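You operate a simulated robot arm through the tools that you are given. There is no shell and no other tool. Be economical: measure what you need, move in short steps, check, and stop when the job is done.

The job below is to be done with a simulated two-armed robot. You get a single attempt, and the scene is never put back.

## Task
Mark the white tile's end at the size that the size card names.
Fine: marking board stop to about that line; slide the tile against the stop, mark with the black crayon and stand it back. Set down upright: black crayon. A coat counts when it lies all over at full strength: go over it till it gets no stronger.

The check looks at the end state, three seconds after you hand in, the way a careful person would. Anything else that was tipped, shoved, dropped, spilled or broken makes it a failure.

## Robot
Two 6-joint arms with two-finger parallel grippers on one trunk, on a base that drives. Base frame: it is fixed to the floor where the robot stands at the start and does not move with it; the origin is under the middle of the robot, x ahead of it, y to its left, z up; the surface under the hand at the start is at about z = 0.92. Lengths are in m, angles in degrees, forces in N, time in s.
The left shoulder is at the start at [0.05, 0.17, 1.11], the right one opposite. Each reaches about 1.092 m from its shoulder. Places, roughly: face of the teal stop [0.6, 0.1, 0.9]; marking board stop [0.6, 0.1, 0.9]; size card [-9.3, -1.7, 0]. Payload 1.57 kg a hand.
The TCP of each hand is the grasp point between the finger pads, 0.03 m short of the fingertips. In the tool frame z runs along the fingers and y along their closing line. The gripper opens to 0.08 m. The fingers are 0.017 m wide and 0.012 m thick; the gripper's body (0.04 by 0.082 m) begins 0.08 m behind the TCP.
Orientation is that of the tool frame in the base frame, as [roll, pitch, yaw] about the fixed x, y, z axes, in that order (R = Rz(yaw) Ry(pitch) Rx(roll)). With the fingers straight down and closing along the base's y, the tool's x points along the base's -x, its y along +y and its z along -z.

## Interface
- The arms move only by the tool play_rows. It takes "left_increments", "right_increments" or both (then of equal length, played together; a hand with none holds still); each is text: rows parted by semicolons, each of 7 numbers parted by spaces: the shift along the base's x, y, z in m, then the turn, a rotation vector about the base's x, y, z in degrees, then the finger opening in m, from 0 to 0.08. In form: tx ty tz rx ry rz claw; .... A call has 1 to 8 rows; each row shifts and turns the commanded pose from where the row before left it. Each row takes 0.2 s and may step no farther than 0.05 m and 8.6 degrees from the row before; otherwise, or with a gripper value out of range, the whole call is refused. A pose out of reach is approached as far as the arm can. The call stops where the force on the tool passes 40 N (or 10 N more than at its start, if that is more) or the arm is blocked; 0.2 s more then pass. Each finger travels about 0.072 m/s and halts on what it meets, pressing with about 39 N; the grip force reading is that of the motor and also rises with nothing between the fingers. The clock runs only during rows and for 0.2 s after the last one: add rows that do not move to give the fingers time. It gives the time, the measured TCP pose, the force on the tool (base axes), the opening and the grip force at its end, in the units of the frame above (readings bear some noise), with the torque about the TCP (base axes, N m) and any sound that the robot's microphone picked up, and new pictures: "views" is both (left out), scene, wrist or none (wrist: the cameras of the hands that moved).
- Cameras (640 x 400 px; columns grow to the right, rows downward): "scene" is now at [0.0345, 0.0287, 1.6813]; the picture's right is [0.35, -0.94, 0.00], its down [-0.66, -0.25, -0.71] and it looks along [0.66, 0.25, -0.71] (base axes); focal length 273 px, centre (320, 200). "left" rides on the left gripper at [0.072, 0.007, -0.122] in its tool frame; the picture's right is [-0.09, 1.00, 0.00], its down [-0.84, -0.08, -0.54] and it looks along [-0.54, -0.05, 0.84] (tool axes); focal length 238 px, centre (320, 200). "right" rides on the right gripper at [0.072, -0.007, -0.122] in its tool frame; the picture's right is [0.09, 1.00, 0.00], its down [-0.84, 0.08, -0.54] and it looks along [-0.54, 0.05, 0.84] (tool axes); focal length 238 px, centre (320, 200). There is no depth. A picture from a camera that has moved, and an enlarged one, comes with that camera's place and axes in the base frame and with its lens.
- slide_trunk(by): slides the trunk up (or, below 0, down) by that many m; the arms and the scene camera ride with it, the base frame stays. It gives what a move gives, with no picture.
- roll_base(legs): drives the robot by 1 to 6 legs, each [ahead, left, turn to the left] in m, m and degrees, along the robot's own axes; the way and the turn of a leg run together, so that a leg with both is an arc; at most 1.5 m and 180 degrees a leg. The arms and the cameras ride along, it lands a little off, and it stops where it bumps. It gives what a move gives, and a new picture of the scene camera.
- aim_head(pan, tilt): turns the head with the scene camera to pan (to the left, within 86 degrees either way) and tilt (down, from -29 to 69), counted from straight ahead of the robot. It gives what a move gives, and a new picture of the scene camera.
- enlarge(camera, box): a new picture of the part [left, top, right, bottom] of that camera's present view, enlarged. No time passes.
- job_done(): hands the job in; it is judged then, once.

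Work in short steps. Places have to be worked out from the pictures, the camera data and where the tool is seen: move nearer, look again, correct. Check each grasp and each placing, and mend what went wrong. You have 120 turns and 260 pictures in all, those below and enlarged ones among them. Open the grippers and draw the arms clear of the work before you hand the job in, unless the task says otherwise.

The tools are called after ">>>" by a JSON object that holds its "name" and its "arguments". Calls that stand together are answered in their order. play_rows: Moves the arms, as the interface text tells. Its arguments: {"type":"object","properties":{"left_increments":{"type":"string"},"right_increments":{"type":"string"},"views":{"type":"string","enum":["both","scene","wrist","none"]}},"required":[]} The other tools are called the same way: slide_trunk (by) slides the trunk up or down; roll_base (legs) drives the base; aim_head (pan, tilt) turns the head that bears the scene camera; enlarge (camera, box) takes an enlarged picture of a part of a camera's view; job_done () hands the job in.

At the start:

```text
t: 0.0
left_eef_pos: [0.5671, 0.544, 0.9995]
left_tcp_rot: [180.0, 0.0, -179.9]
left_ft_force: [-0.4, -0.3, -0.4]
left_wrist_torque: [0.01, -0.03, 0.01]
left_width: 0.0799
left_grip_force: 0.1
right_eef_pos: [0.6651, -0.0147, 1.0001]
right_tcp_rot: [-180.0, 0.0, -180.0]
right_ft_force: [-0.2, 0.3, 1.3]
right_wrist_torque: [0.0, 0.0, 0.02]
right_width: 0.0799
right_grip_force: 0.0
trunk travel left (down, up): [-0.725, 0.245]
robot x, y, heading: [0.0035, -0.0005, -0.1]
head pan, tilt: [20.6, 45.2]
```

scene: 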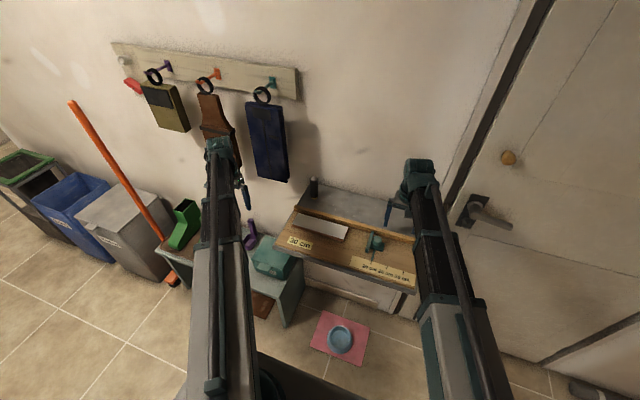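
right: 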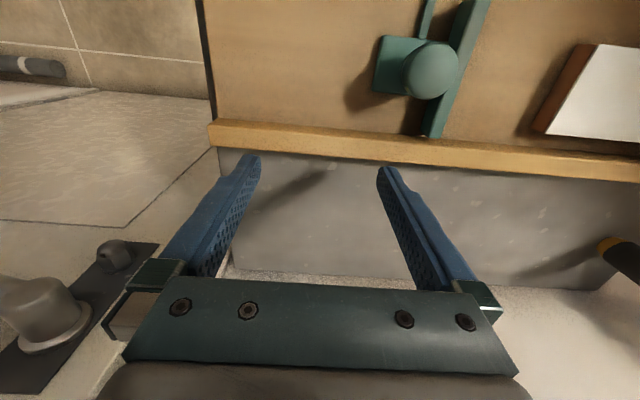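
left: 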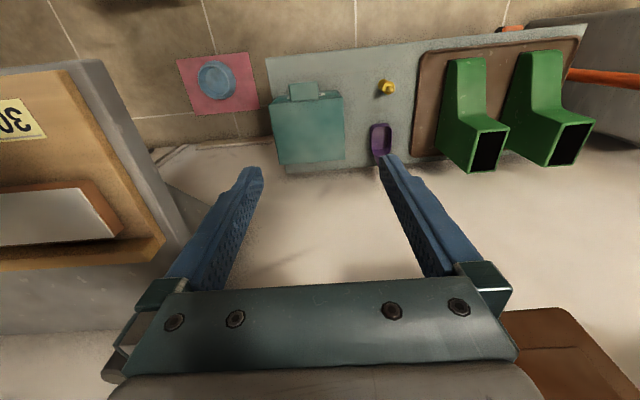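

I'll look first at the board and its labels in enlarged pictures.

>>> {"name": "enlarge", "arguments": {"camera": "scene", "box": [260, 170, 430, 300]}}

>>> {"name": "enlarge", "arguments": {"camera": "right", "box": [200, 0, 640, 275]}}

```text
3.08 times, centred on (345, 235) of scene
camera zoom: at [0.0345, 0.0287, 1.6813], right [0.35, -0.94, 0.0], down [-0.66, -0.25, -0.71], along [0.66, 0.25, -0.71], focal length 841 px, centre (243, 92)
```

zoom: 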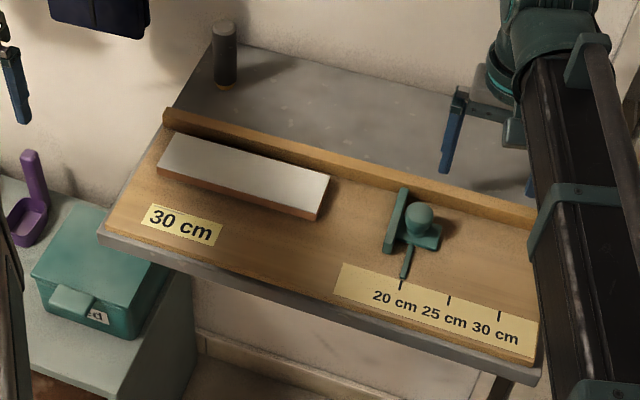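

```text
1.45 times, centred on (420, 138) of right
camera zoom: at [0.5926, -0.0221, 1.1215], right [-0.09, 1.0, 0.0], down [0.84, 0.08, 0.54], along [0.54, 0.05, -0.84], focal length 347 px, centre (174, 291)
```

zoom: 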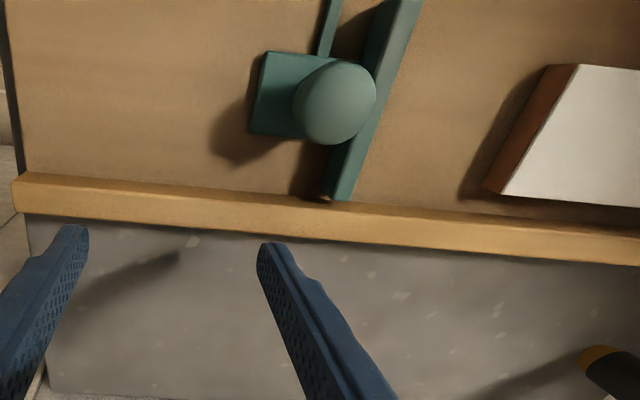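

The board carries a "30 cm" card, but the size card is named as being at [-9.3, -1.7], so I'll look around to see the way there.

>>> {"name": "aim_head", "arguments": {"pan": -86, "tilt": 15}}

>>> {"name": "aim_head", "arguments": {"pan": 86, "tilt": 15}}

```text
t: 1.8
left_eef_pos: [0.5678, 0.5429, 0.9991]
left_tcp_rot: [-180.0, 0.0, 180.0]
left_ft_force: [-0.4, 0.5, 0.6]
left_wrist_torque: [-0.04, -0.05, -0.01]
left_width: 0.0802
left_grip_force: 0.1
right_eef_pos: [0.665, -0.0156, 1.0008]
right_tcp_rot: [-180.0, 0.0, -180.0]
right_ft_force: [0.1, -0.3, -0.2]
right_wrist_torque: [0.01, -0.01, 0.01]
right_width: 0.0801
right_grip_force: 0.2
trunk travel left (down, up): [-0.725, 0.245]
robot x, y, heading: [0.0004, 0.0023, -0.0]
head pan, tilt: [-85.9, 15.0]
camera scene: at [-0.0348, -0.0931, 1.7284], right [-1.0, -0.07, 0.0], down [-0.02, 0.26, -0.97], along [0.07, -0.96, -0.26], focal length 273 px, centre (320, 200)
```

scene: 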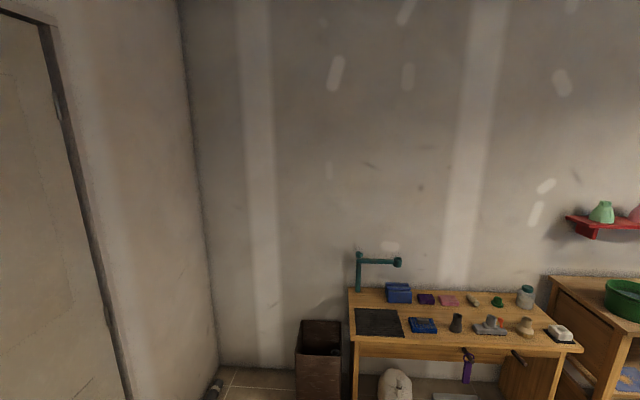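

```text
t: 4.4
left_eef_pos: [0.5669, 0.5431, 1.0]
left_tcp_rot: [179.9, 0.0, 180.0]
left_ft_force: [-0.5, -0.2, 0.1]
left_wrist_torque: [-0.04, -0.02, 0.02]
left_width: 0.0801
left_grip_force: 0.1
right_eef_pos: [0.6638, -0.0154, 1.0005]
right_tcp_rot: [180.0, -0.1, 180.0]
right_ft_force: [0.4, 0.3, -0.4]
right_wrist_torque: [0.0, 0.01, -0.02]
right_width: 0.0797
right_grip_force: 0.1
trunk travel left (down, up): [-0.725, 0.245]
robot x, y, heading: [-0.0031, -0.0013, -0.0]
head pan, tilt: [85.9, 15.0]
camera scene: at [-0.0348, 0.0933, 1.7284], right [1.0, -0.07, 0.0], down [-0.02, -0.26, -0.97], along [0.07, 0.96, -0.26], focal length 273 px, centre (320, 200)
```

scene: 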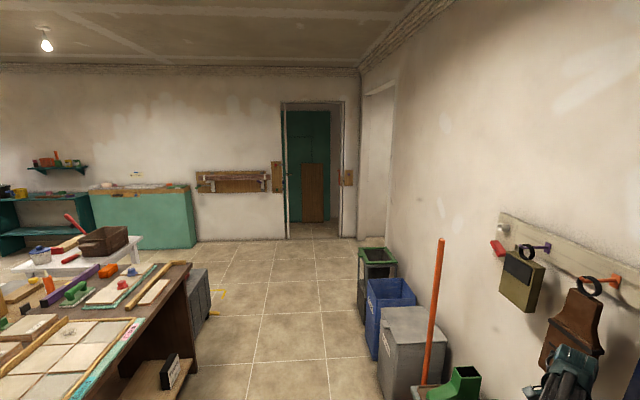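

The card lies far behind me, so I raise and tuck the arms before driving.

>>> {"name": "play_rows", "arguments": {"left_increments": "0 0 0.05 0 0 0 0.04; 0 0 0.05 0 0 0 0.04; -0.04 -0.02 0.03 0 0 0 0.04; -0.05 -0.02 0 0 0 0 0.04; -0.05 -0.02 0 0 0 0 0.04; -0.05 -0.03 0 0 0 0 0.04; -0.04 -0.03 0 0 0 0 0.04", "right_increments": "0 0 0.05 0 0 0 0.04; 0 0 0.05 0 0 0 0.04; -0.05 -0.03 0.03 0 0 0 0.04; -0.05 -0.03 0 0 0 0 0.04; -0.05 -0.03 0 0 0 0 0.04; -0.05 -0.03 0 0 0 0 0.04; -0.05 -0.03 0 0 0 0 0.04", "views": "none"}}

>>> {"name": "aim_head", "arguments": {"pan": 0, "tilt": 60}}

```text
refused: row 3 steps farther than a row can; nothing moved
```

```text
t: 6.0
left_eef_pos: [0.5668, 0.544, 0.9996]
left_tcp_rot: [180.0, -0.1, -180.0]
left_ft_force: [0.4, -0.4, 0.2]
left_wrist_torque: [0.0, 0.02, 0.01]
left_width: 0.0799
left_grip_force: 0.0
right_eef_pos: [0.6656, -0.0156, 0.9992]
right_tcp_rot: [180.0, 0.0, 179.9]
right_ft_force: [0.6, 0.1, -0.4]
right_wrist_torque: [0.0, 0.01, 0.01]
right_width: 0.08
right_grip_force: 0.1
trunk travel left (down, up): [-0.725, 0.245]
robot x, y, heading: [-0.0019, -0.0004, -0.1]
head pan, tilt: [0.0, 60.0]
camera scene: at [0.0252, 0.0001, 1.6621], right [0.0, -1.0, 0.0], down [-0.87, 0.0, -0.5], along [0.5, 0.0, -0.87], focal length 273 px, centre (320, 200)
```

scene: 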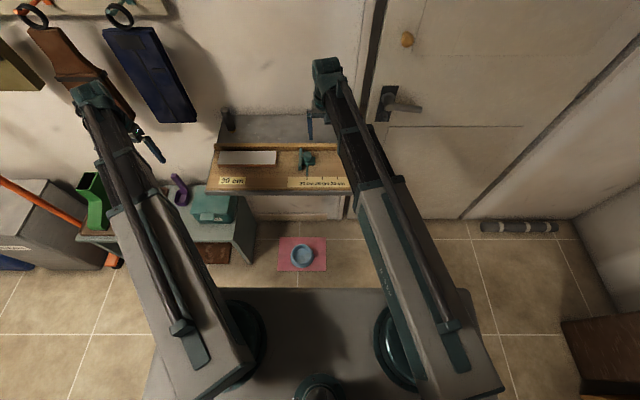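

Same tuck, with smaller steps.

>>> {"name": "play_rows", "arguments": {"left_increments": "0 0 0.048 0 0 0 0.04; 0 0 0.048 0 0 0 0.04; -0.03 -0.01 0.03 0 0 0 0.04; -0.045 -0.01 0 0 0 0 0.04; -0.045 -0.015 0 0 0 0 0.04; -0.045 -0.015 0 0 0 0 0.04; -0.04 -0.02 0 0 0 0 0.04", "right_increments": "0 0 0.048 0 0 0 0.04; 0 0 0.048 0 0 0 0.04; -0.03 -0.02 0.03 0 0 0 0.04; -0.045 -0.02 0 0 0 0 0.04; -0.045 -0.02 0 0 0 0 0.04; -0.045 -0.02 0 0 0 0 0.04; -0.045 -0.02 0 0 0 0 0.04", "views": "scene"}}

```text
t: 7.6
left_eef_pos: [0.3603, 0.4741, 1.0001]
left_tcp_rot: [-179.9, 0.0, 179.9]
left_ft_force: [0.7, 0.9, -0.6]
left_wrist_torque: [0.02, -0.02, -0.01]
left_width: 0.0399
left_grip_force: 0.0
left hand out of reach, approached as far as the arm can: row 1, 2, 3
right_eef_pos: [0.4527, -0.1174, 1.0006]
right_tcp_rot: [-179.9, 0.0, -180.0]
right_ft_force: [-0.1, 0.5, 1.0]
right_wrist_torque: [0.01, -0.03, 0.01]
right_width: 0.0402
right_grip_force: 0.0
right hand out of reach, approached as far as the arm can: row 1, 2, 3
trunk travel left (down, up): [-0.725, 0.245]
robot x, y, heading: [0.0024, 0.0027, -0.0]
head pan, tilt: [0.0, 60.0]
camera scene: at [0.0239, -0.0005, 1.6621], right [0.0, -1.0, 0.0], down [-0.87, 0.0, -0.5], along [0.5, 0.0, -0.87], focal length 273 px, centre (320, 200)
```

scene: 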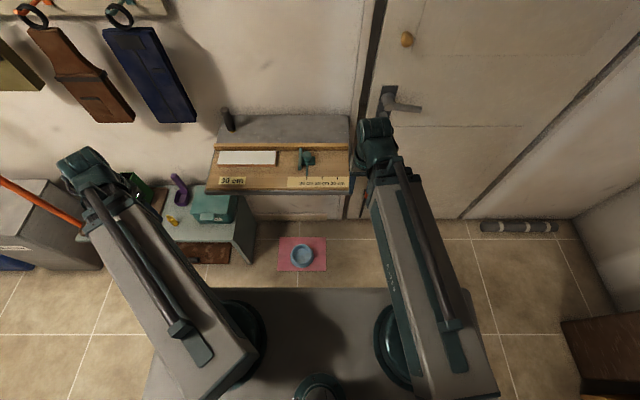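

Arms are tucked. I raise the trunk for clearance, then back off a little and turn left.

>>> {"name": "slide_trunk", "arguments": {"by": 0.2}}

>>> {"name": "roll_base", "arguments": {"legs": [[-0.25, 0, 0], [0, 0, 90]]}}

>>> {"name": "aim_head", "arguments": {"pan": 80, "tilt": 20}}

```text
t: 9.8
left_eef_pos: [0.3612, 0.4748, 1.1989]
left_tcp_rot: [-180.0, -0.1, -180.0]
left_ft_force: [-0.1, -0.6, 0.6]
left_wrist_torque: [0.0, 0.01, 0.0]
left_width: 0.04
left_grip_force: 0.0
right_eef_pos: [0.4535, -0.1166, 1.2001]
right_tcp_rot: [180.0, 0.0, -179.9]
right_ft_force: [0.4, 0.4, -0.1]
right_wrist_torque: [0.02, -0.03, 0.02]
right_width: 0.0401
right_grip_force: 0.0
trunk travel left (down, up): [-0.925, 0.045]
robot x, y, heading: [0.0001, 0.0019, 0.1]
head pan, tilt: [0.0, 60.0]
```

```text
t: 15.5
left_eef_pos: [-0.7262, 0.3572, 1.2]
left_tcp_rot: [-180.0, 0.0, -89.6]
left_ft_force: [-0.1, 0.3, -0.8]
left_wrist_torque: [-0.03, -0.02, -0.01]
left_width: 0.0399
left_grip_force: 0.0
right_eef_pos: [-0.1363, 0.4541, 1.1995]
right_tcp_rot: [-180.0, 0.1, -89.6]
right_ft_force: [-0.1, 0.7, -0.2]
right_wrist_torque: [0.01, 0.01, 0.01]
right_width: 0.04
right_grip_force: 0.2
trunk travel left (down, up): [-0.925, 0.045]
robot x, y, heading: [-0.2486, 0.0022, 90.1]
head pan, tilt: [0.0, 60.0]
camera scene: at [-0.2527, 0.0264, 1.8621], right [1.0, 0.01, 0.0], down [0.01, -0.87, -0.5], along [0.0, 0.5, -0.87], focal length 273 px, centre (320, 200)
```

scene: 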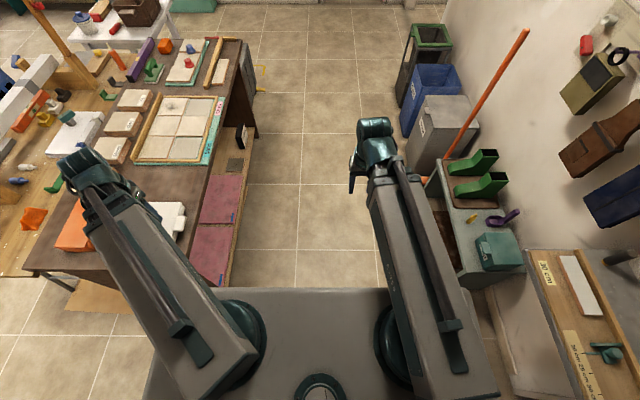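

```text
t: 17.0
left_eef_pos: [-0.7263, 0.3577, 1.2004]
left_tcp_rot: [180.0, 0.0, -89.6]
left_ft_force: [0.4, 0.4, 0.4]
left_wrist_torque: [-0.01, -0.01, 0.01]
left_width: 0.04
left_grip_force: 0.0
right_eef_pos: [-0.1362, 0.4555, 1.1998]
right_tcp_rot: [179.9, -0.1, -89.6]
right_ft_force: [-0.5, -0.3, 0.5]
right_wrist_torque: [0.04, 0.01, 0.01]
right_width: 0.04
right_grip_force: 0.1
trunk travel left (down, up): [-0.925, 0.045]
robot x, y, heading: [-0.2498, 0.0042, 90.2]
head pan, tilt: [80.0, 20.0]
camera scene: at [-0.3439, -0.0245, 1.9202], right [0.17, 0.99, 0.0], down [0.34, -0.06, -0.94], along [-0.93, 0.16, -0.34], focal length 273 px, centre (320, 200)
```

scene: 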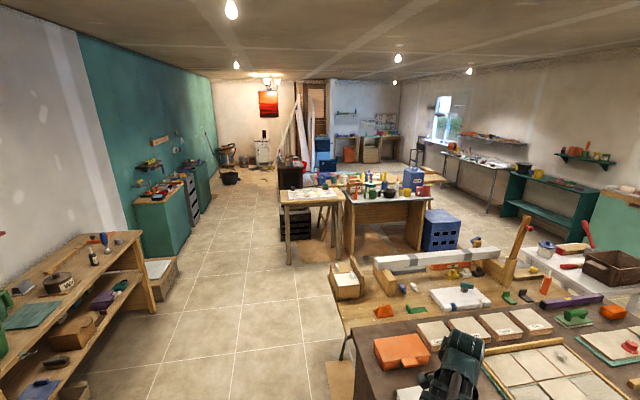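

The size card should appear near pixel (220,164) of this view; enlarging there.

>>> {"name": "enlarge", "arguments": {"camera": "scene", "box": [180, 110, 340, 210]}}

```text
4.00 times, centred on (260, 160) of scene
camera zoom: at [-0.3439, -0.0245, 1.9202], right [0.17, 0.99, 0.0], down [0.34, -0.06, -0.94], along [-0.93, 0.16, -0.34], focal length 1093 px, centre (560, 360)
```

zoom: 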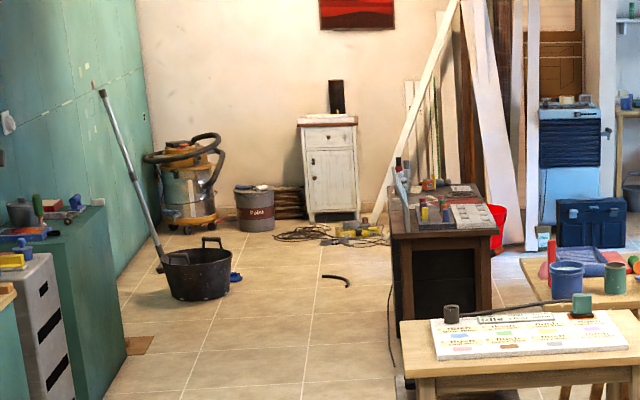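

The aisle runs at about y = -0.5, so I back up a bit, turn to face -x, and drive in stages.

>>> {"name": "roll_base", "arguments": {"legs": [[-0.35, 0, 0], [0, 0, 90]]}}

>>> {"name": "aim_head", "arguments": {"pan": 0, "tilt": 35}}

```text
t: 23.0
left_eef_pos: [-0.617, -0.8178, 1.1998]
left_tcp_rot: [-180.0, 0.0, -1.0]
left_ft_force: [0.3, -0.7, -0.2]
left_wrist_torque: [0.03, 0.01, 0.02]
left_width: 0.04
left_grip_force: 0.0
right_eef_pos: [-0.7012, -0.2257, 1.1996]
right_tcp_rot: [180.0, 0.0, -0.9]
right_ft_force: [0.4, -0.2, 0.2]
right_wrist_torque: [0.0, 0.03, 0.0]
right_width: 0.04
right_grip_force: 0.1
trunk travel left (down, up): [-0.925, 0.045]
robot x, y, heading: [-0.2489, -0.3497, 179.0]
head pan, tilt: [80.0, 20.0]
camera scene: at [-0.2283, -0.4421, 1.9202], right [-0.98, 0.19, 0.0], down [0.06, 0.34, -0.94], along [-0.18, -0.92, -0.34], focal length 273 px, centre (320, 200)
```

scene: 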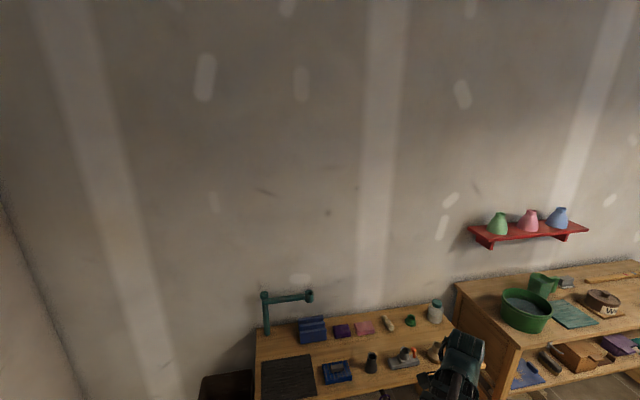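

```text
t: 24.6
left_eef_pos: [-0.6169, -0.8173, 1.201]
left_tcp_rot: [-180.0, 0.0, -1.0]
left_ft_force: [0.4, -0.1, 0.0]
left_wrist_torque: [-0.03, 0.03, 0.02]
left_width: 0.04
left_grip_force: 0.0
right_eef_pos: [-0.702, -0.2255, 1.1998]
right_tcp_rot: [-180.0, 0.0, -0.9]
right_ft_force: [-0.4, -0.2, -0.2]
right_wrist_torque: [-0.01, -0.01, 0.03]
right_width: 0.04
right_grip_force: 0.0
trunk travel left (down, up): [-0.925, 0.045]
robot x, y, heading: [-0.2491, -0.3493, 178.7]
head pan, tilt: [0.0, 35.0]
camera scene: at [-0.2988, -0.3492, 1.8964], right [0.02, 1.0, 0.0], down [0.57, -0.01, -0.82], along [-0.82, 0.01, -0.57], focal length 273 px, centre (320, 200)
```

scene: 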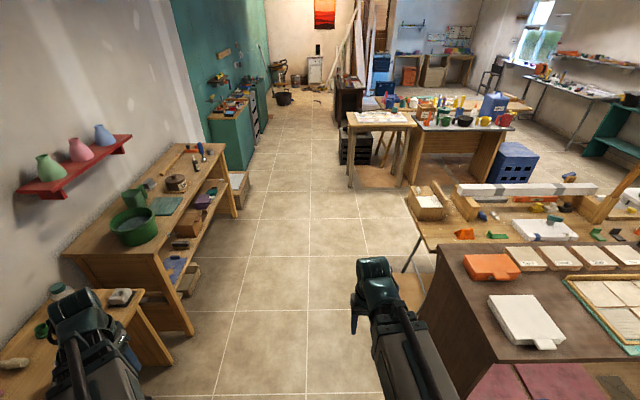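

Aisle is clear straight ahead; I drive 4 m in it, shifting slightly left to keep the middle.

>>> {"name": "roll_base", "arguments": {"legs": [[1.0, 0.2, 1.3], [1.5, 0.05, 0], [1.5, 0, 0]]}}

```text
refused: leg 2 is longer than a leg can be; nothing moved
```

Shortening the second leg.

>>> {"name": "roll_base", "arguments": {"legs": [[1.0, 0.2, 1.3], [1.4, 0.05, 0], [1.5, 0, 0]]}}

```text
t: 43.4
left_eef_pos: [-4.5006, -1.0596, 1.1992]
left_tcp_rot: [-180.0, 0.0, -0.3]
left_ft_force: [0.0, 0.2, -0.6]
left_wrist_torque: [-0.01, -0.02, 0.02]
left_width: 0.0401
left_grip_force: 0.0
right_eef_pos: [-4.5905, -0.4665, 1.2003]
right_tcp_rot: [179.9, 0.0, -0.3]
right_ft_force: [-0.4, 0.0, -0.5]
right_wrist_torque: [-0.02, -0.02, 0.02]
right_width: 0.04
right_grip_force: 0.1
trunk travel left (down, up): [-0.925, 0.045]
robot x, y, heading: [-4.1358, -0.5859, 179.8]
head pan, tilt: [0.0, 35.0]
camera scene: at [-4.1871, -0.5865, 1.8964], right [0.0, 1.0, 0.0], down [0.57, 0.0, -0.82], along [-0.82, 0.0, -0.57], focal length 273 px, centre (320, 200)
```

scene: 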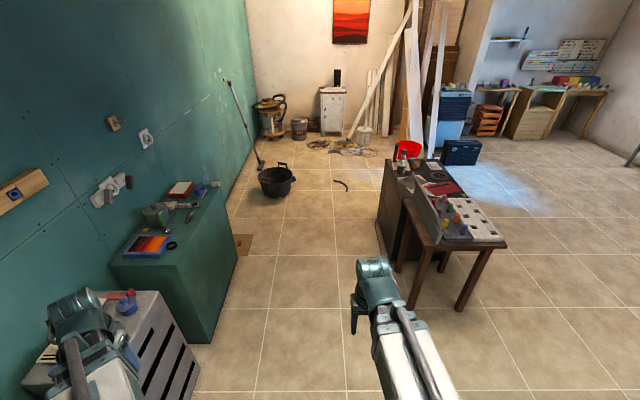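

The card spot projects by the vacuum at (262,130); zoom there.

>>> {"name": "enlarge", "arguments": {"camera": "scene", "box": [220, 70, 380, 170]}}

```text
4.00 times, centred on (300, 120) of scene
camera zoom: at [-4.1871, -0.5865, 1.8964], right [0.0, 1.0, 0.0], down [0.57, 0.0, -0.82], along [-0.82, 0.0, -0.57], focal length 1093 px, centre (400, 520)
```

zoom: 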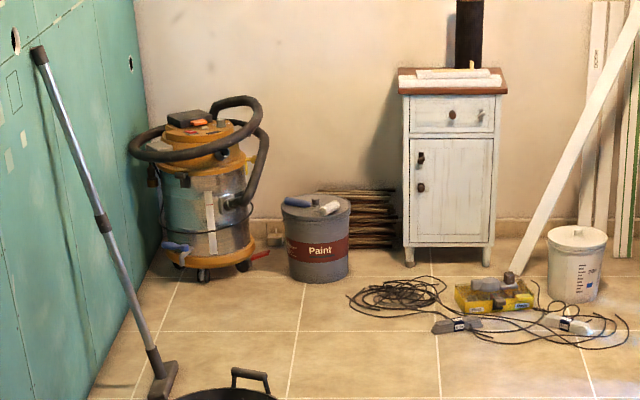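

The corner ends near there, behind the vacuum; I drive on 2.6 m and look again.

>>> {"name": "roll_base", "arguments": {"legs": [[1.3, 0, 0], [1.2, 0, 0]]}}

>>> {"name": "enlarge", "arguments": {"camera": "scene", "box": [140, 0, 460, 200]}}

```text
t: 55.7
left_eef_pos: [-7.0177, -1.03, 1.1999]
left_tcp_rot: [-180.0, -0.1, -0.5]
left_ft_force: [0.9, -0.1, 0.2]
left_wrist_torque: [0.04, 0.01, -0.02]
left_width: 0.0399
left_grip_force: 0.1
right_eef_pos: [-7.1057, -0.4386, 1.2002]
right_tcp_rot: [179.9, 0.1, -0.5]
right_ft_force: [-0.7, -0.2, 0.7]
right_wrist_torque: [-0.03, 0.0, 0.01]
right_width: 0.0401
right_grip_force: 0.1
trunk travel left (down, up): [-0.925, 0.045]
robot x, y, heading: [-6.6524, -0.5586, 179.6]
head pan, tilt: [0.0, 35.0]
camera scene: at [-6.7017, -0.5589, 1.8964], right [0.01, 1.0, 0.0], down [0.57, 0.0, -0.82], along [-0.82, 0.01, -0.57], focal length 273 px, centre (320, 200)
```

scene: 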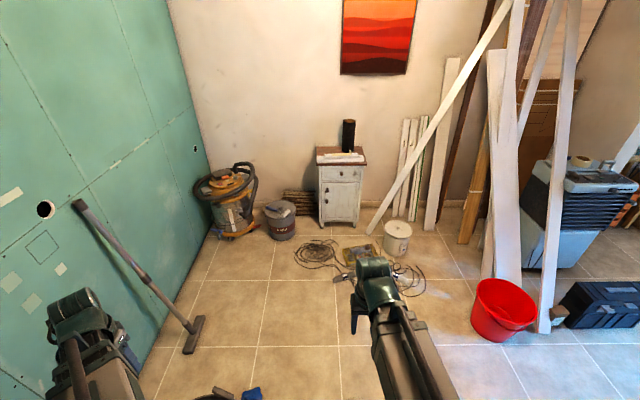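

```text
2.00 times, centred on (300, 100) of scene
camera zoom: at [-6.7017, -0.5589, 1.8964], right [0.01, 1.0, 0.0], down [0.57, 0.0, -0.82], along [-0.82, 0.01, -0.57], focal length 547 px, centre (360, 400)
```

zoom: 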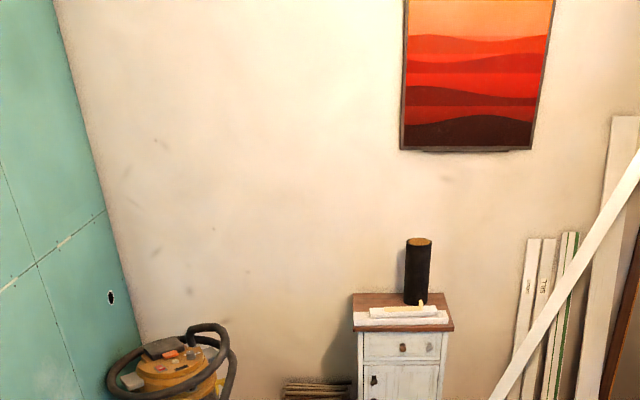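

The spot projects on the vacuum; zooming in there.

>>> {"name": "enlarge", "arguments": {"camera": "scene", "box": [170, 150, 330, 250]}}

```text
4.00 times, centred on (250, 200) of scene
camera zoom: at [-6.7017, -0.5589, 1.8964], right [0.01, 1.0, 0.0], down [0.57, 0.0, -0.82], along [-0.82, 0.01, -0.57], focal length 1093 px, centre (600, 200)
```

zoom: 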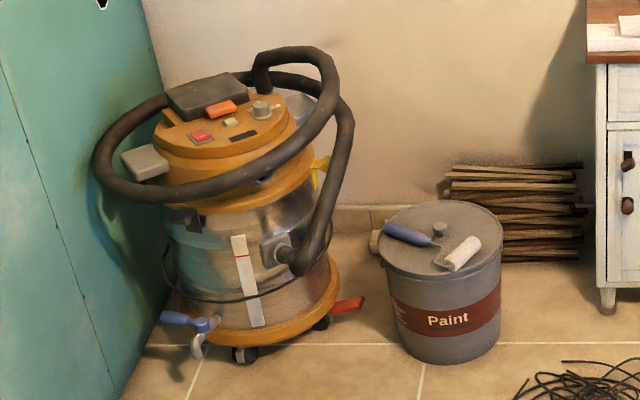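

Not visible; perhaps it's behind the vacuum, where something yellow peeks out. I move closer, keeping clear of the tub and the cables.

>>> {"name": "roll_base", "arguments": {"legs": [[0.5, -0.2, 0], [0.5, -0.05, 0]]}}

>>> {"name": "aim_head", "arguments": {"pan": 35, "tilt": 35}}

>>> {"name": "enlarge", "arguments": {"camera": "scene", "box": [220, 100, 420, 225]}}

```text
t: 57.4
left_eef_pos: [-7.2002, -0.953, 1.1992]
left_tcp_rot: [179.9, -0.3, -0.5]
left_ft_force: [-0.3, 0.9, -0.7]
left_wrist_torque: [0.01, -0.07, 0.03]
left_width: 0.0399
left_grip_force: 0.0
right_eef_pos: [-7.2887, -0.3618, 1.1981]
right_tcp_rot: [179.9, -0.3, -0.6]
right_ft_force: [-1.5, 0.1, 0.5]
right_wrist_torque: [0.01, -0.03, -0.01]
right_width: 0.0396
right_grip_force: 0.0
trunk travel left (down, up): [-0.925, 0.045]
robot x, y, heading: [-6.8321, -0.4869, 179.5]
head pan, tilt: [0.0, 35.0]
stopped in leg 1: the robot was blocked; the commanded pose is now the measured one
camera scene: at [-6.8888, -0.4816, 1.8961], right [0.01, 1.0, 0.0], down [0.58, -0.01, -0.82], along [-0.82, 0.01, -0.58], focal length 273 px, centre (320, 200)
```

scene: 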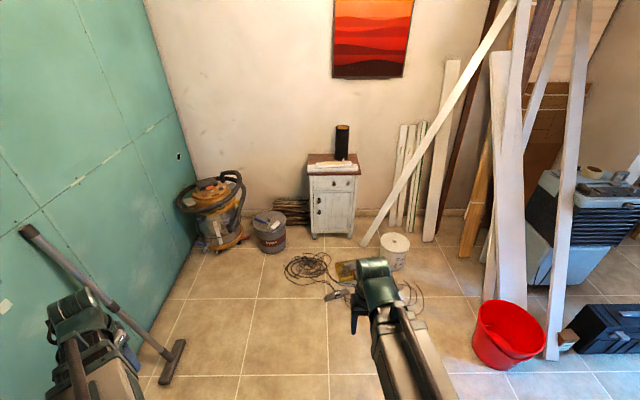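

```text
t: 58.4
left_eef_pos: [-7.1953, -0.9563, 1.2]
left_tcp_rot: [-179.9, 0.0, -0.4]
left_ft_force: [-0.1, 0.1, 0.2]
left_wrist_torque: [-0.01, -0.02, -0.05]
left_width: 0.04
left_grip_force: 0.1
right_eef_pos: [-7.2839, -0.364, 1.2005]
right_tcp_rot: [-179.9, 0.0, -0.4]
right_ft_force: [0.2, 1.1, -0.1]
right_wrist_torque: [-0.01, 0.02, 0.01]
right_width: 0.0401
right_grip_force: 0.0
trunk travel left (down, up): [-0.925, 0.045]
robot x, y, heading: [-6.8305, -0.4881, 179.5]
head pan, tilt: [35.0, 35.0]
camera scene: at [-6.8657, -0.5354, 1.8964], right [-0.57, 0.82, 0.0], down [0.47, 0.32, -0.82], along [-0.68, -0.46, -0.57], focal length 273 px, centre (320, 200)
```

scene: 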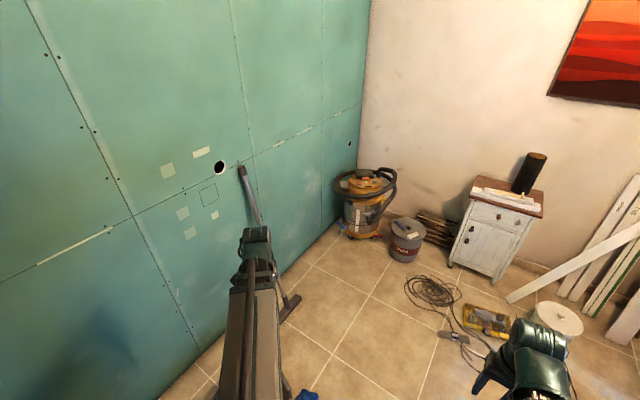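

```text
3.20 times, centred on (320, 162) of scene
camera zoom: at [-6.8657, -0.5354, 1.8964], right [-0.57, 0.82, 0.0], down [0.47, 0.32, -0.82], along [-0.68, -0.46, -0.57], focal length 874 px, centre (320, 320)
```

zoom: 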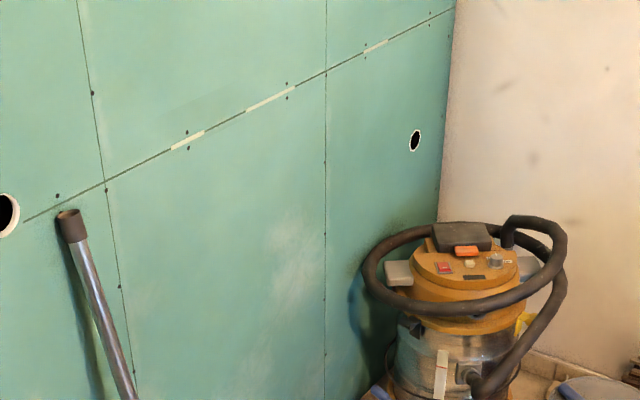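

Something blocked me; I look down ahead to see what.

>>> {"name": "aim_head", "arguments": {"pan": 25, "tilt": 69}}

>>> {"name": "aim_head", "arguments": {"pan": -40, "tilt": 62}}

```text
t: 59.4
left_eef_pos: [-7.1963, -0.9561, 1.1999]
left_tcp_rot: [180.0, 0.1, -0.4]
left_ft_force: [-0.4, -0.1, -1.2]
left_wrist_torque: [-0.02, -0.01, 0.01]
left_width: 0.0402
left_grip_force: 0.1
right_eef_pos: [-7.2849, -0.3645, 1.1998]
right_tcp_rot: [180.0, -0.1, -0.6]
right_ft_force: [0.2, 0.0, 0.4]
right_wrist_torque: [0.01, 0.0, 0.0]
right_width: 0.0399
right_grip_force: 0.1
trunk travel left (down, up): [-0.925, 0.045]
robot x, y, heading: [-6.8311, -0.4844, 179.2]
head pan, tilt: [25.0, 68.8]
camera scene: at [-6.8446, -0.5085, 1.8528], right [-0.41, 0.91, 0.0], down [0.85, 0.39, -0.36], along [-0.33, -0.15, -0.93], focal length 273 px, centre (320, 200)
```

scene: 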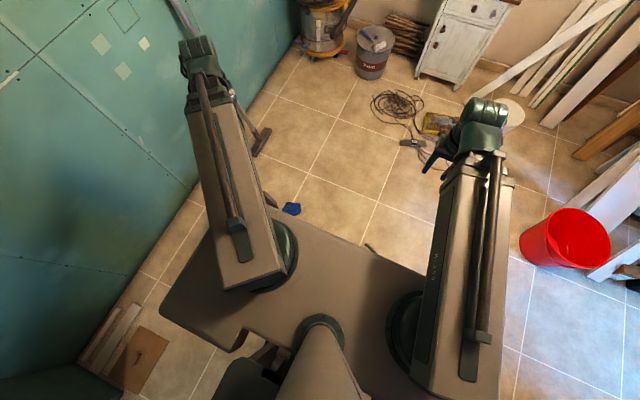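

```text
t: 60.8
left_eef_pos: [-7.1964, -0.9559, 1.1994]
left_tcp_rot: [179.9, 0.0, -0.5]
left_ft_force: [-0.2, 0.2, -0.1]
left_wrist_torque: [0.01, 0.0, 0.01]
left_width: 0.0398
left_grip_force: 0.0
right_eef_pos: [-7.2841, -0.3639, 1.2001]
right_tcp_rot: [-180.0, -0.1, -0.5]
right_ft_force: [-0.2, -1.4, -0.1]
right_wrist_torque: [0.0, 0.01, 0.01]
right_width: 0.04
right_grip_force: 0.0
trunk travel left (down, up): [-0.925, 0.045]
robot x, y, heading: [-6.83, -0.4824, 179.7]
head pan, tilt: [-40.0, 62.0]
camera scene: at [-6.8426, -0.4436, 1.8598], right [0.65, 0.76, 0.0], down [0.67, -0.57, -0.47], along [-0.36, 0.3, -0.88], focal length 273 px, centre (320, 200)
```

scene: 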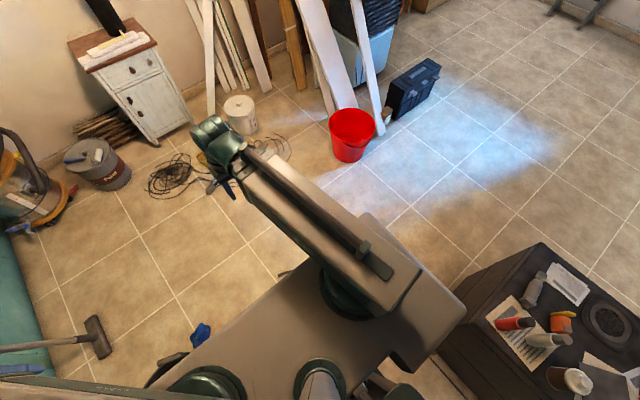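

The table corner is close on my rear right and the tub on my front left; I check with the wrist cameras.

>>> {"name": "play_rows", "arguments": {"left_increments": "0 0 0 0 0 0 0.04", "right_increments": "0 0 0 0 0 0 0.04", "views": "wrist"}}

>>> {"name": "aim_head", "arguments": {"pan": -86, "tilt": 69}}

```text
t: 61.2
left_eef_pos: [-7.1957, -0.9552, 1.2]
left_tcp_rot: [-180.0, 0.1, -0.4]
left_ft_force: [0.4, -0.6, -0.1]
left_wrist_torque: [-0.01, -0.01, 0.01]
left_width: 0.0401
left_grip_force: 0.0
right_eef_pos: [-7.2845, -0.3647, 1.1996]
right_tcp_rot: [-180.0, 0.0, -0.5]
right_ft_force: [-0.1, 0.9, -0.3]
right_wrist_torque: [0.02, 0.01, 0.02]
right_width: 0.04
right_grip_force: 0.1
trunk travel left (down, up): [-0.925, 0.045]
robot x, y, heading: [-6.8333, -0.4825, 179.6]
head pan, tilt: [-40.0, 62.0]
camera right: at [-7.2128, -0.3579, 1.3216], right [0.08, -1.0, 0.0], down [-0.84, -0.07, 0.54], along [-0.54, -0.05, -0.84], focal length 238 px, centre (320, 200)
camera left: at [-7.125, -0.963, 1.3218], right [-0.1, -0.99, 0.0], down [-0.84, 0.08, 0.54], along [-0.54, 0.05, -0.84], focal length 238 px, centre (320, 200)
```

right: 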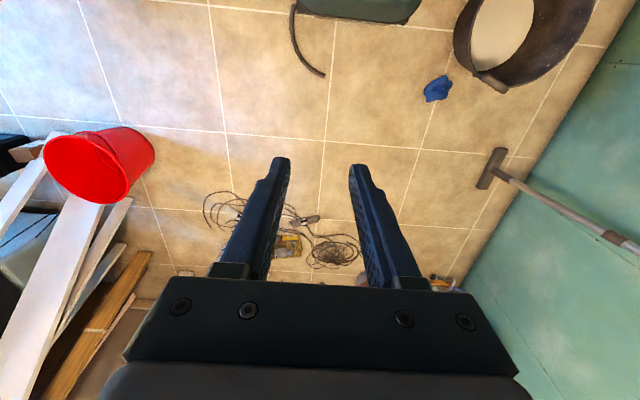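
left: 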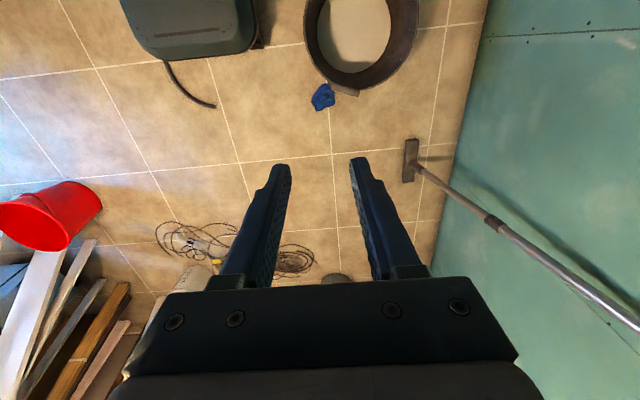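

```text
t: 62.3
left_eef_pos: [-7.1957, -0.9553, 1.1994]
left_tcp_rot: [-180.0, 0.1, -0.4]
left_ft_force: [-0.2, 0.1, 1.2]
left_wrist_torque: [0.03, 0.01, 0.02]
left_width: 0.0398
left_grip_force: 0.1
right_eef_pos: [-7.2841, -0.3647, 1.1994]
right_tcp_rot: [180.0, -0.1, -0.6]
right_ft_force: [0.2, 0.0, 0.6]
right_wrist_torque: [0.01, 0.01, 0.02]
right_width: 0.04
right_grip_force: 0.1
trunk travel left (down, up): [-0.925, 0.045]
robot x, y, heading: [-6.8334, -0.4858, 179.6]
head pan, tilt: [-85.9, 68.8]
camera scene: at [-6.7972, -0.4295, 1.8527], right [1.0, 0.06, 0.0], down [0.06, -0.93, -0.36], along [-0.02, 0.36, -0.93], focal length 273 px, centre (320, 200)
```

scene: 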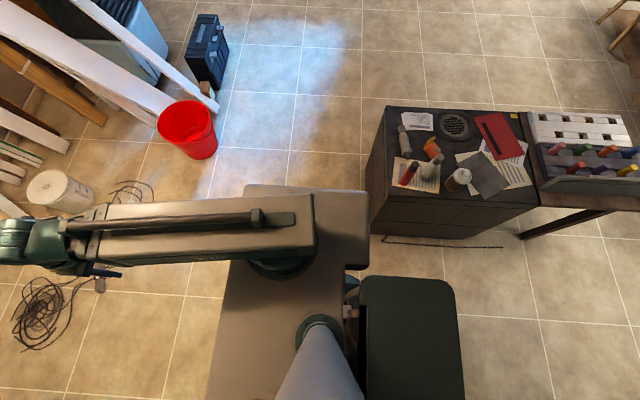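

The black bent thing on the floor touches my front right corner; the tub has a gap. I'll not push further. Something yellow shows behind the vacuum, so I use the right hand's camera, reached ahead and turned towards that corner.

>>> {"name": "play_rows", "arguments": {"right_increments": "-0.033 0.033 0 0 0 6 0.04; -0.033 0.033 0 0 0 6 0.04; -0.033 0.033 0 0 0 6 0.04; -0.033 0.033 0 0 0 6 0.04; -0.033 0.033 0 0 0 6 0.04; -0.033 0.033 0 0 0 6 0.04; -0.033 0.033 0 0 0 6 0.04; -0.033 0.033 0 0 0 6 0.04", "views": "none"}}

>>> {"name": "play_rows", "arguments": {"right_increments": "-0.03 0.01 0 -5.7 4.9 0 0.04; -0.03 0.01 0 -5.7 4.9 0 0.04; -0.03 0.01 0 -5.7 4.9 0 0.04; -0.03 0.01 0 -5.7 4.9 0 0.04", "views": "wrist"}}

```text
t: 64.1
left_eef_pos: [-7.1967, -0.9553, 1.1997]
left_tcp_rot: [-180.0, -0.1, -0.4]
left_ft_force: [0.1, 0.2, 0.6]
left_wrist_torque: [-0.03, 0.0, -0.01]
left_width: 0.0398
left_grip_force: 0.0
right_eef_pos: [-7.5503, -0.0997, 1.1985]
right_tcp_rot: [-180.0, 0.0, 47.8]
right_ft_force: [-0.4, 0.1, 0.0]
right_wrist_torque: [0.0, 0.02, 0.02]
right_width: 0.0402
right_grip_force: 0.1
trunk travel left (down, up): [-0.925, 0.045]
robot x, y, heading: [-6.8316, -0.4829, 179.7]
head pan, tilt: [-85.9, 68.8]
```

```text
t: 65.1
left_eef_pos: [-7.1965, -0.9551, 1.199]
left_tcp_rot: [-180.0, -0.1, -0.5]
left_ft_force: [-0.6, -0.1, 0.0]
left_wrist_torque: [0.01, -0.01, -0.01]
left_width: 0.0403
left_grip_force: 0.2
right_eef_pos: [-7.6694, -0.059, 1.2285]
right_tcp_rot: [179.0, 30.0, 47.3]
right_ft_force: [-0.6, 0.4, -0.8]
right_wrist_torque: [0.0, -0.04, -0.04]
right_width: 0.0402
right_grip_force: 0.0
right hand out of reach, approached as far as the arm can: row 2, 3, 4
trunk travel left (down, up): [-0.925, 0.045]
robot x, y, heading: [-6.8334, -0.4856, 179.4]
head pan, tilt: [-85.9, 68.8]
camera right: at [-7.5933, 0.0368, 1.2984], right [0.79, -0.61, -0.03], down [-0.26, -0.38, 0.89], along [-0.55, -0.7, -0.46], focal length 238 px, centre (320, 200)
```

right: 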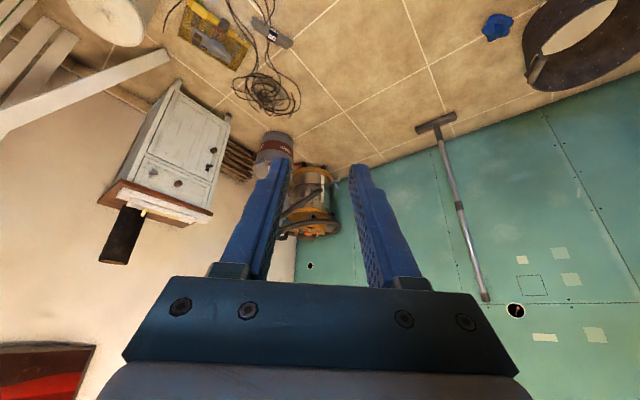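

The vacuum shows between the fingers; I enlarge it.

>>> {"name": "enlarge", "arguments": {"camera": "right", "box": [255, 145, 375, 245]}}

```text
4.00 times, centred on (315, 195) of right
camera zoom: at [-7.5933, 0.0368, 1.2984], right [0.79, -0.61, -0.03], down [-0.26, -0.38, 0.89], along [-0.55, -0.7, -0.46], focal length 953 px, centre (340, 220)
```

zoom: 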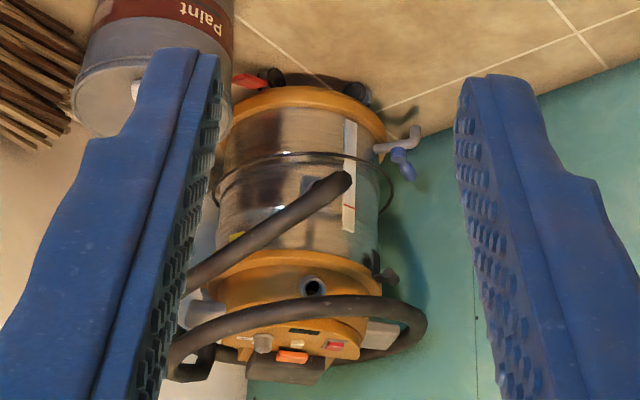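

The left finger hides the wall behind the vacuum; I open the gripper and turn the hand a little.

>>> {"name": "play_rows", "arguments": {"right_increments": "0 0 0 0 0 -6 0.08; 0 0 0 0 0 -3 0.08; 0 0 0 0 0 0 0.08", "views": "none"}}

>>> {"name": "enlarge", "arguments": {"camera": "right", "box": [255, 125, 415, 255]}}

```text
t: 65.9
left_eef_pos: [-7.1967, -0.9556, 1.1996]
left_tcp_rot: [180.0, 0.0, -0.4]
left_ft_force: [0.0, -0.2, 1.0]
left_wrist_torque: [0.0, 0.0, 0.02]
left_width: 0.0401
left_grip_force: 0.0
right_eef_pos: [-7.6691, -0.0596, 1.2294]
right_tcp_rot: [179.0, 30.0, 38.1]
right_ft_force: [0.9, -0.3, -0.2]
right_wrist_torque: [-0.01, 0.0, -0.01]
right_width: 0.0798
right_grip_force: 0.0
trunk travel left (down, up): [-0.925, 0.045]
robot x, y, heading: [-6.8342, -0.4814, 179.6]
head pan, tilt: [-85.9, 68.8]
```

```text
3.08 times, centred on (335, 190) of right
camera zoom: at [-7.5779, 0.0232, 1.2986], right [0.69, -0.73, -0.03], down [-0.31, -0.33, 0.89], along [-0.66, -0.6, -0.46], focal length 733 px, centre (274, 231)
```

zoom: 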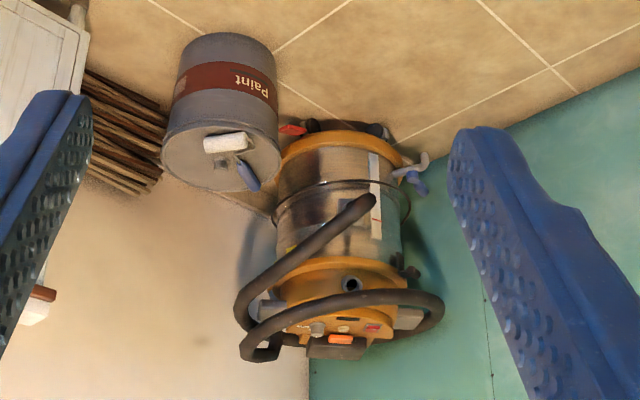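

No card is behind the vacuum from here. The quoted spot is exactly the room's corner on the floor, and that corner's floor was visible in the earlier far view with nothing there. I'll tuck the hand, retreat the way I came and re-check the corner from there.

>>> {"name": "play_rows", "arguments": {"right_increments": "0.03 -0.01 0 5.7 -4.9 0 0.04; 0.03 -0.01 0 5.7 -4.9 0 0.04; 0.03 -0.01 0 5.7 -4.9 0 0.04; 0.03 -0.01 0 5.7 -4.9 0 0.04", "views": "none"}}

>>> {"name": "play_rows", "arguments": {"right_increments": "0.033 -0.033 0 0 0 -5 0.04; 0.033 -0.033 0 0 0 -5 0.04; 0.033 -0.033 0 0 0 -5 0.04; 0.033 -0.033 0 0 0 -5 0.04; 0.033 -0.033 0 0 0 -5 0.04; 0.033 -0.033 0 0 0 -5 0.04; 0.033 -0.033 0 0 0 -5 0.04; 0.033 -0.033 0 0 0 -4 0.04", "views": "none"}}

>>> {"name": "aim_head", "arguments": {"pan": 0, "tilt": 35}}

>>> {"name": "roll_base", "arguments": {"legs": [[-0.18, 0.07, 0], [-1.2, 0, 0]]}}

```text
t: 66.9
left_eef_pos: [-7.1964, -0.9556, 1.1998]
left_tcp_rot: [180.0, 0.0, -0.4]
left_ft_force: [-0.1, -0.7, 0.1]
left_wrist_torque: [0.04, -0.01, 0.03]
left_width: 0.04
left_grip_force: 0.1
right_eef_pos: [-7.5473, -0.0999, 1.2004]
right_tcp_rot: [-175.3, 0.3, 39.6]
right_ft_force: [-0.4, -0.3, -0.1]
right_wrist_torque: [0.01, -0.01, 0.0]
right_width: 0.0399
right_grip_force: 0.0
right hand out of reach, approached as far as the arm can: row 1, 2, 3
trunk travel left (down, up): [-0.925, 0.045]
robot x, y, heading: [-6.8335, -0.4842, 179.2]
head pan, tilt: [-85.9, 68.8]
```

```text
t: 68.7
left_eef_pos: [-7.1954, -0.9558, 1.1994]
left_tcp_rot: [179.8, 0.0, -0.3]
left_ft_force: [0.7, 0.3, -0.2]
left_wrist_torque: [0.02, 0.02, -0.03]
left_width: 0.0401
left_grip_force: 0.0
right_eef_pos: [-7.2833, -0.3652, 1.2005]
right_tcp_rot: [-175.5, 0.3, 0.6]
right_ft_force: [-0.2, 1.0, 0.9]
right_wrist_torque: [0.0, 0.03, 0.0]
right_width: 0.0401
right_grip_force: 0.1
trunk travel left (down, up): [-0.925, 0.045]
robot x, y, heading: [-6.8299, -0.4867, 179.5]
head pan, tilt: [-85.9, 68.8]
```

```text
t: 70.3
left_eef_pos: [-7.1951, -0.9566, 1.1999]
left_tcp_rot: [180.0, 0.0, -0.3]
left_ft_force: [0.1, 0.0, 0.2]
left_wrist_torque: [0.0, 0.0, -0.03]
left_width: 0.0402
left_grip_force: 0.0
right_eef_pos: [-7.2843, -0.3638, 1.2008]
right_tcp_rot: [-175.5, 0.4, 0.8]
right_ft_force: [-0.5, 0.1, -0.4]
right_wrist_torque: [0.03, 0.02, -0.01]
right_width: 0.04
right_grip_force: 0.1
trunk travel left (down, up): [-0.925, 0.045]
robot x, y, heading: [-6.8346, -0.487, 179.6]
head pan, tilt: [0.0, 35.0]
camera scene: at [-6.8817, -0.4845, 1.8964], right [0.01, 1.0, 0.0], down [0.57, -0.01, -0.82], along [-0.82, 0.01, -0.57], focal length 273 px, centre (320, 200)
```

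scene: 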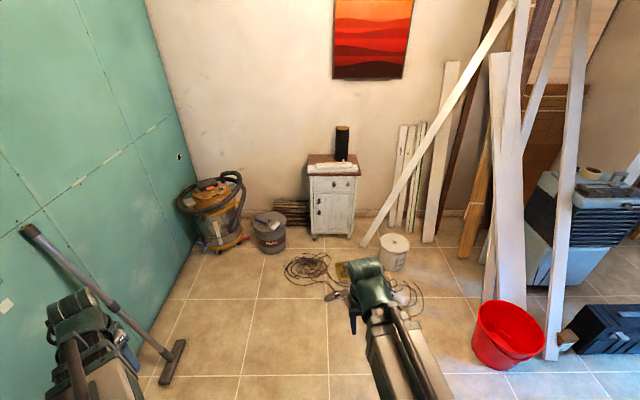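

```text
t: 77.5
left_eef_pos: [-5.8247, -1.0386, 1.1989]
left_tcp_rot: [-179.9, 0.1, -0.4]
left_ft_force: [0.2, -0.1, 0.0]
left_wrist_torque: [-0.01, 0.01, 0.03]
left_width: 0.0396
left_grip_force: 0.1
right_eef_pos: [-5.9126, -0.446, 1.2009]
right_tcp_rot: [-175.5, 0.3, 0.6]
right_ft_force: [0.0, -0.4, 0.2]
right_wrist_torque: [-0.01, -0.02, 0.01]
right_width: 0.04
right_grip_force: 0.1
trunk travel left (down, up): [-0.925, 0.045]
robot x, y, heading: [-5.4612, -0.5661, 179.4]
head pan, tilt: [0.0, 35.0]
camera scene: at [-5.51, -0.5671, 1.8964], right [0.01, 1.0, 0.0], down [0.57, -0.01, -0.82], along [-0.82, 0.01, -0.57], focal length 273 px, centre (320, 200)
```

scene: 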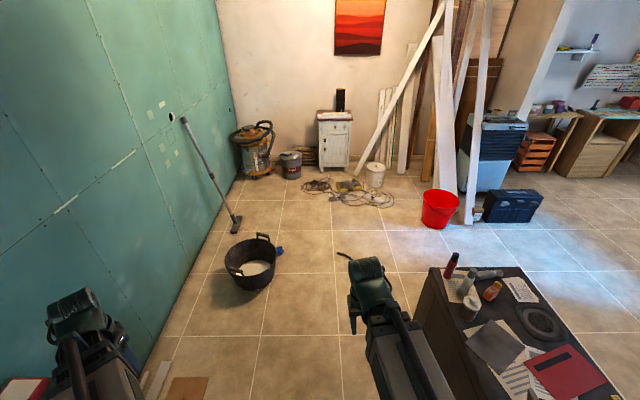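

Retreating further, then viewing the corner enlarged once more.

>>> {"name": "enlarge", "arguments": {"camera": "scene", "box": [205, 110, 285, 190]}}

>>> {"name": "roll_base", "arguments": {"legs": [[-1.3, 0, 0.3]]}}

>>> {"name": "enlarge", "arguments": {"camera": "scene", "box": [230, 85, 310, 145]}}

```text
5.00 times, centred on (245, 150) of scene
camera zoom: at [-5.51, -0.5671, 1.8964], right [0.01, 1.0, 0.0], down [0.57, -0.01, -0.82], along [-0.82, 0.01, -0.57], focal length 1366 px, centre (695, 450)
```

zoom: 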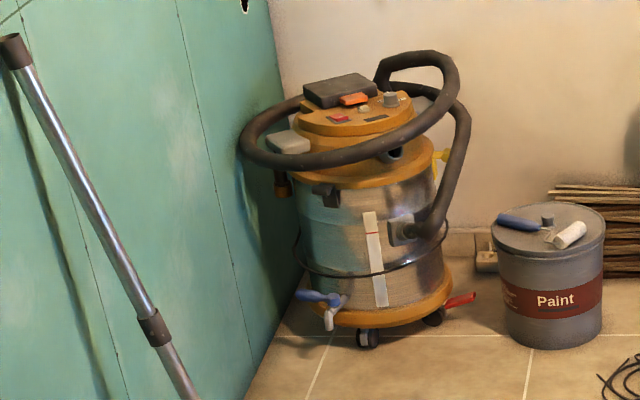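

```text
t: 84.0
left_eef_pos: [-4.5309, -1.0485, 1.2019]
left_tcp_rot: [179.9, 0.1, -0.3]
left_ft_force: [0.3, -0.7, -0.3]
left_wrist_torque: [0.0, 0.02, 0.03]
left_width: 0.04
left_grip_force: 0.1
right_eef_pos: [-4.62, -0.4579, 1.2008]
right_tcp_rot: [-175.5, 0.5, 0.9]
right_ft_force: [-0.6, 0.1, 0.3]
right_wrist_torque: [-0.04, 0.0, 0.02]
right_width: 0.0398
right_grip_force: 0.1
trunk travel left (down, up): [-0.925, 0.045]
robot x, y, heading: [-4.1683, -0.577, 179.6]
head pan, tilt: [0.0, 35.0]
camera scene: at [-4.217, -0.5774, 1.8964], right [0.01, 1.0, 0.0], down [0.57, 0.0, -0.82], along [-0.82, 0.01, -0.57], focal length 273 px, centre (320, 200)
```

scene: 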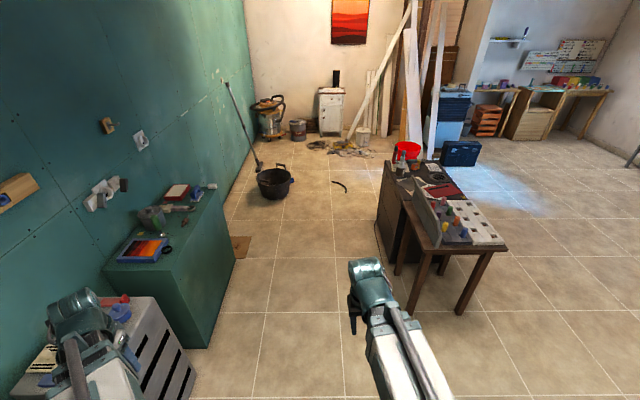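

```text
6.67 times, centred on (270, 115) of scene
camera zoom: at [-4.217, -0.5774, 1.8964], right [0.01, 1.0, 0.0], down [0.57, 0.0, -0.82], along [-0.82, 0.01, -0.57], focal length 1822 px, centre (653, 767)
```

zoom: 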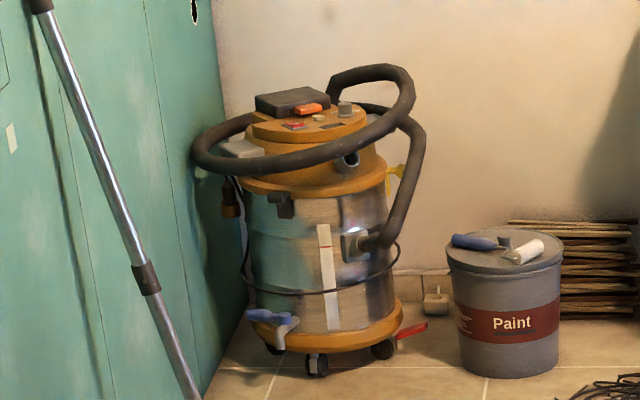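

The corner holds no card; the only size card is the "30 cm" one on the board itself. I drive back to the board.

>>> {"name": "roll_base", "arguments": {"legs": [[-1.4, 0, 0.2], [-1.4, 0, 0], [-1.1, -0.2, 0], [0, 0, -90]]}}

```text
t: 106.8
left_eef_pos: [-0.7275, -0.0342, 1.1999]
left_tcp_rot: [180.0, -0.1, -90.5]
left_ft_force: [-0.3, 0.4, 0.2]
left_wrist_torque: [0.03, -0.02, 0.01]
left_width: 0.04
left_grip_force: 0.1
right_eef_pos: [-0.1362, 0.0564, 1.1998]
right_tcp_rot: [-175.5, 0.4, -89.3]
right_ft_force: [0.1, -0.5, 0.0]
right_wrist_torque: [0.0, -0.01, 0.0]
right_width: 0.0399
right_grip_force: 0.0
trunk travel left (down, up): [-0.925, 0.045]
robot x, y, heading: [-0.2606, -0.3986, 89.4]
head pan, tilt: [0.0, 35.0]
camera scene: at [-0.259, -0.3489, 1.8964], right [1.0, -0.01, 0.0], down [-0.01, -0.57, -0.82], along [0.01, 0.82, -0.57], focal length 273 px, centre (320, 200)
```

scene: 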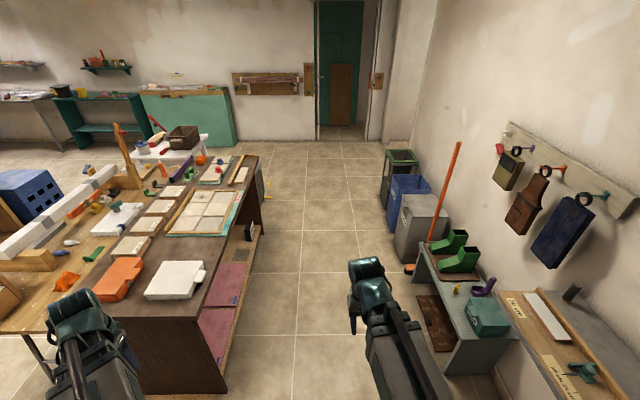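

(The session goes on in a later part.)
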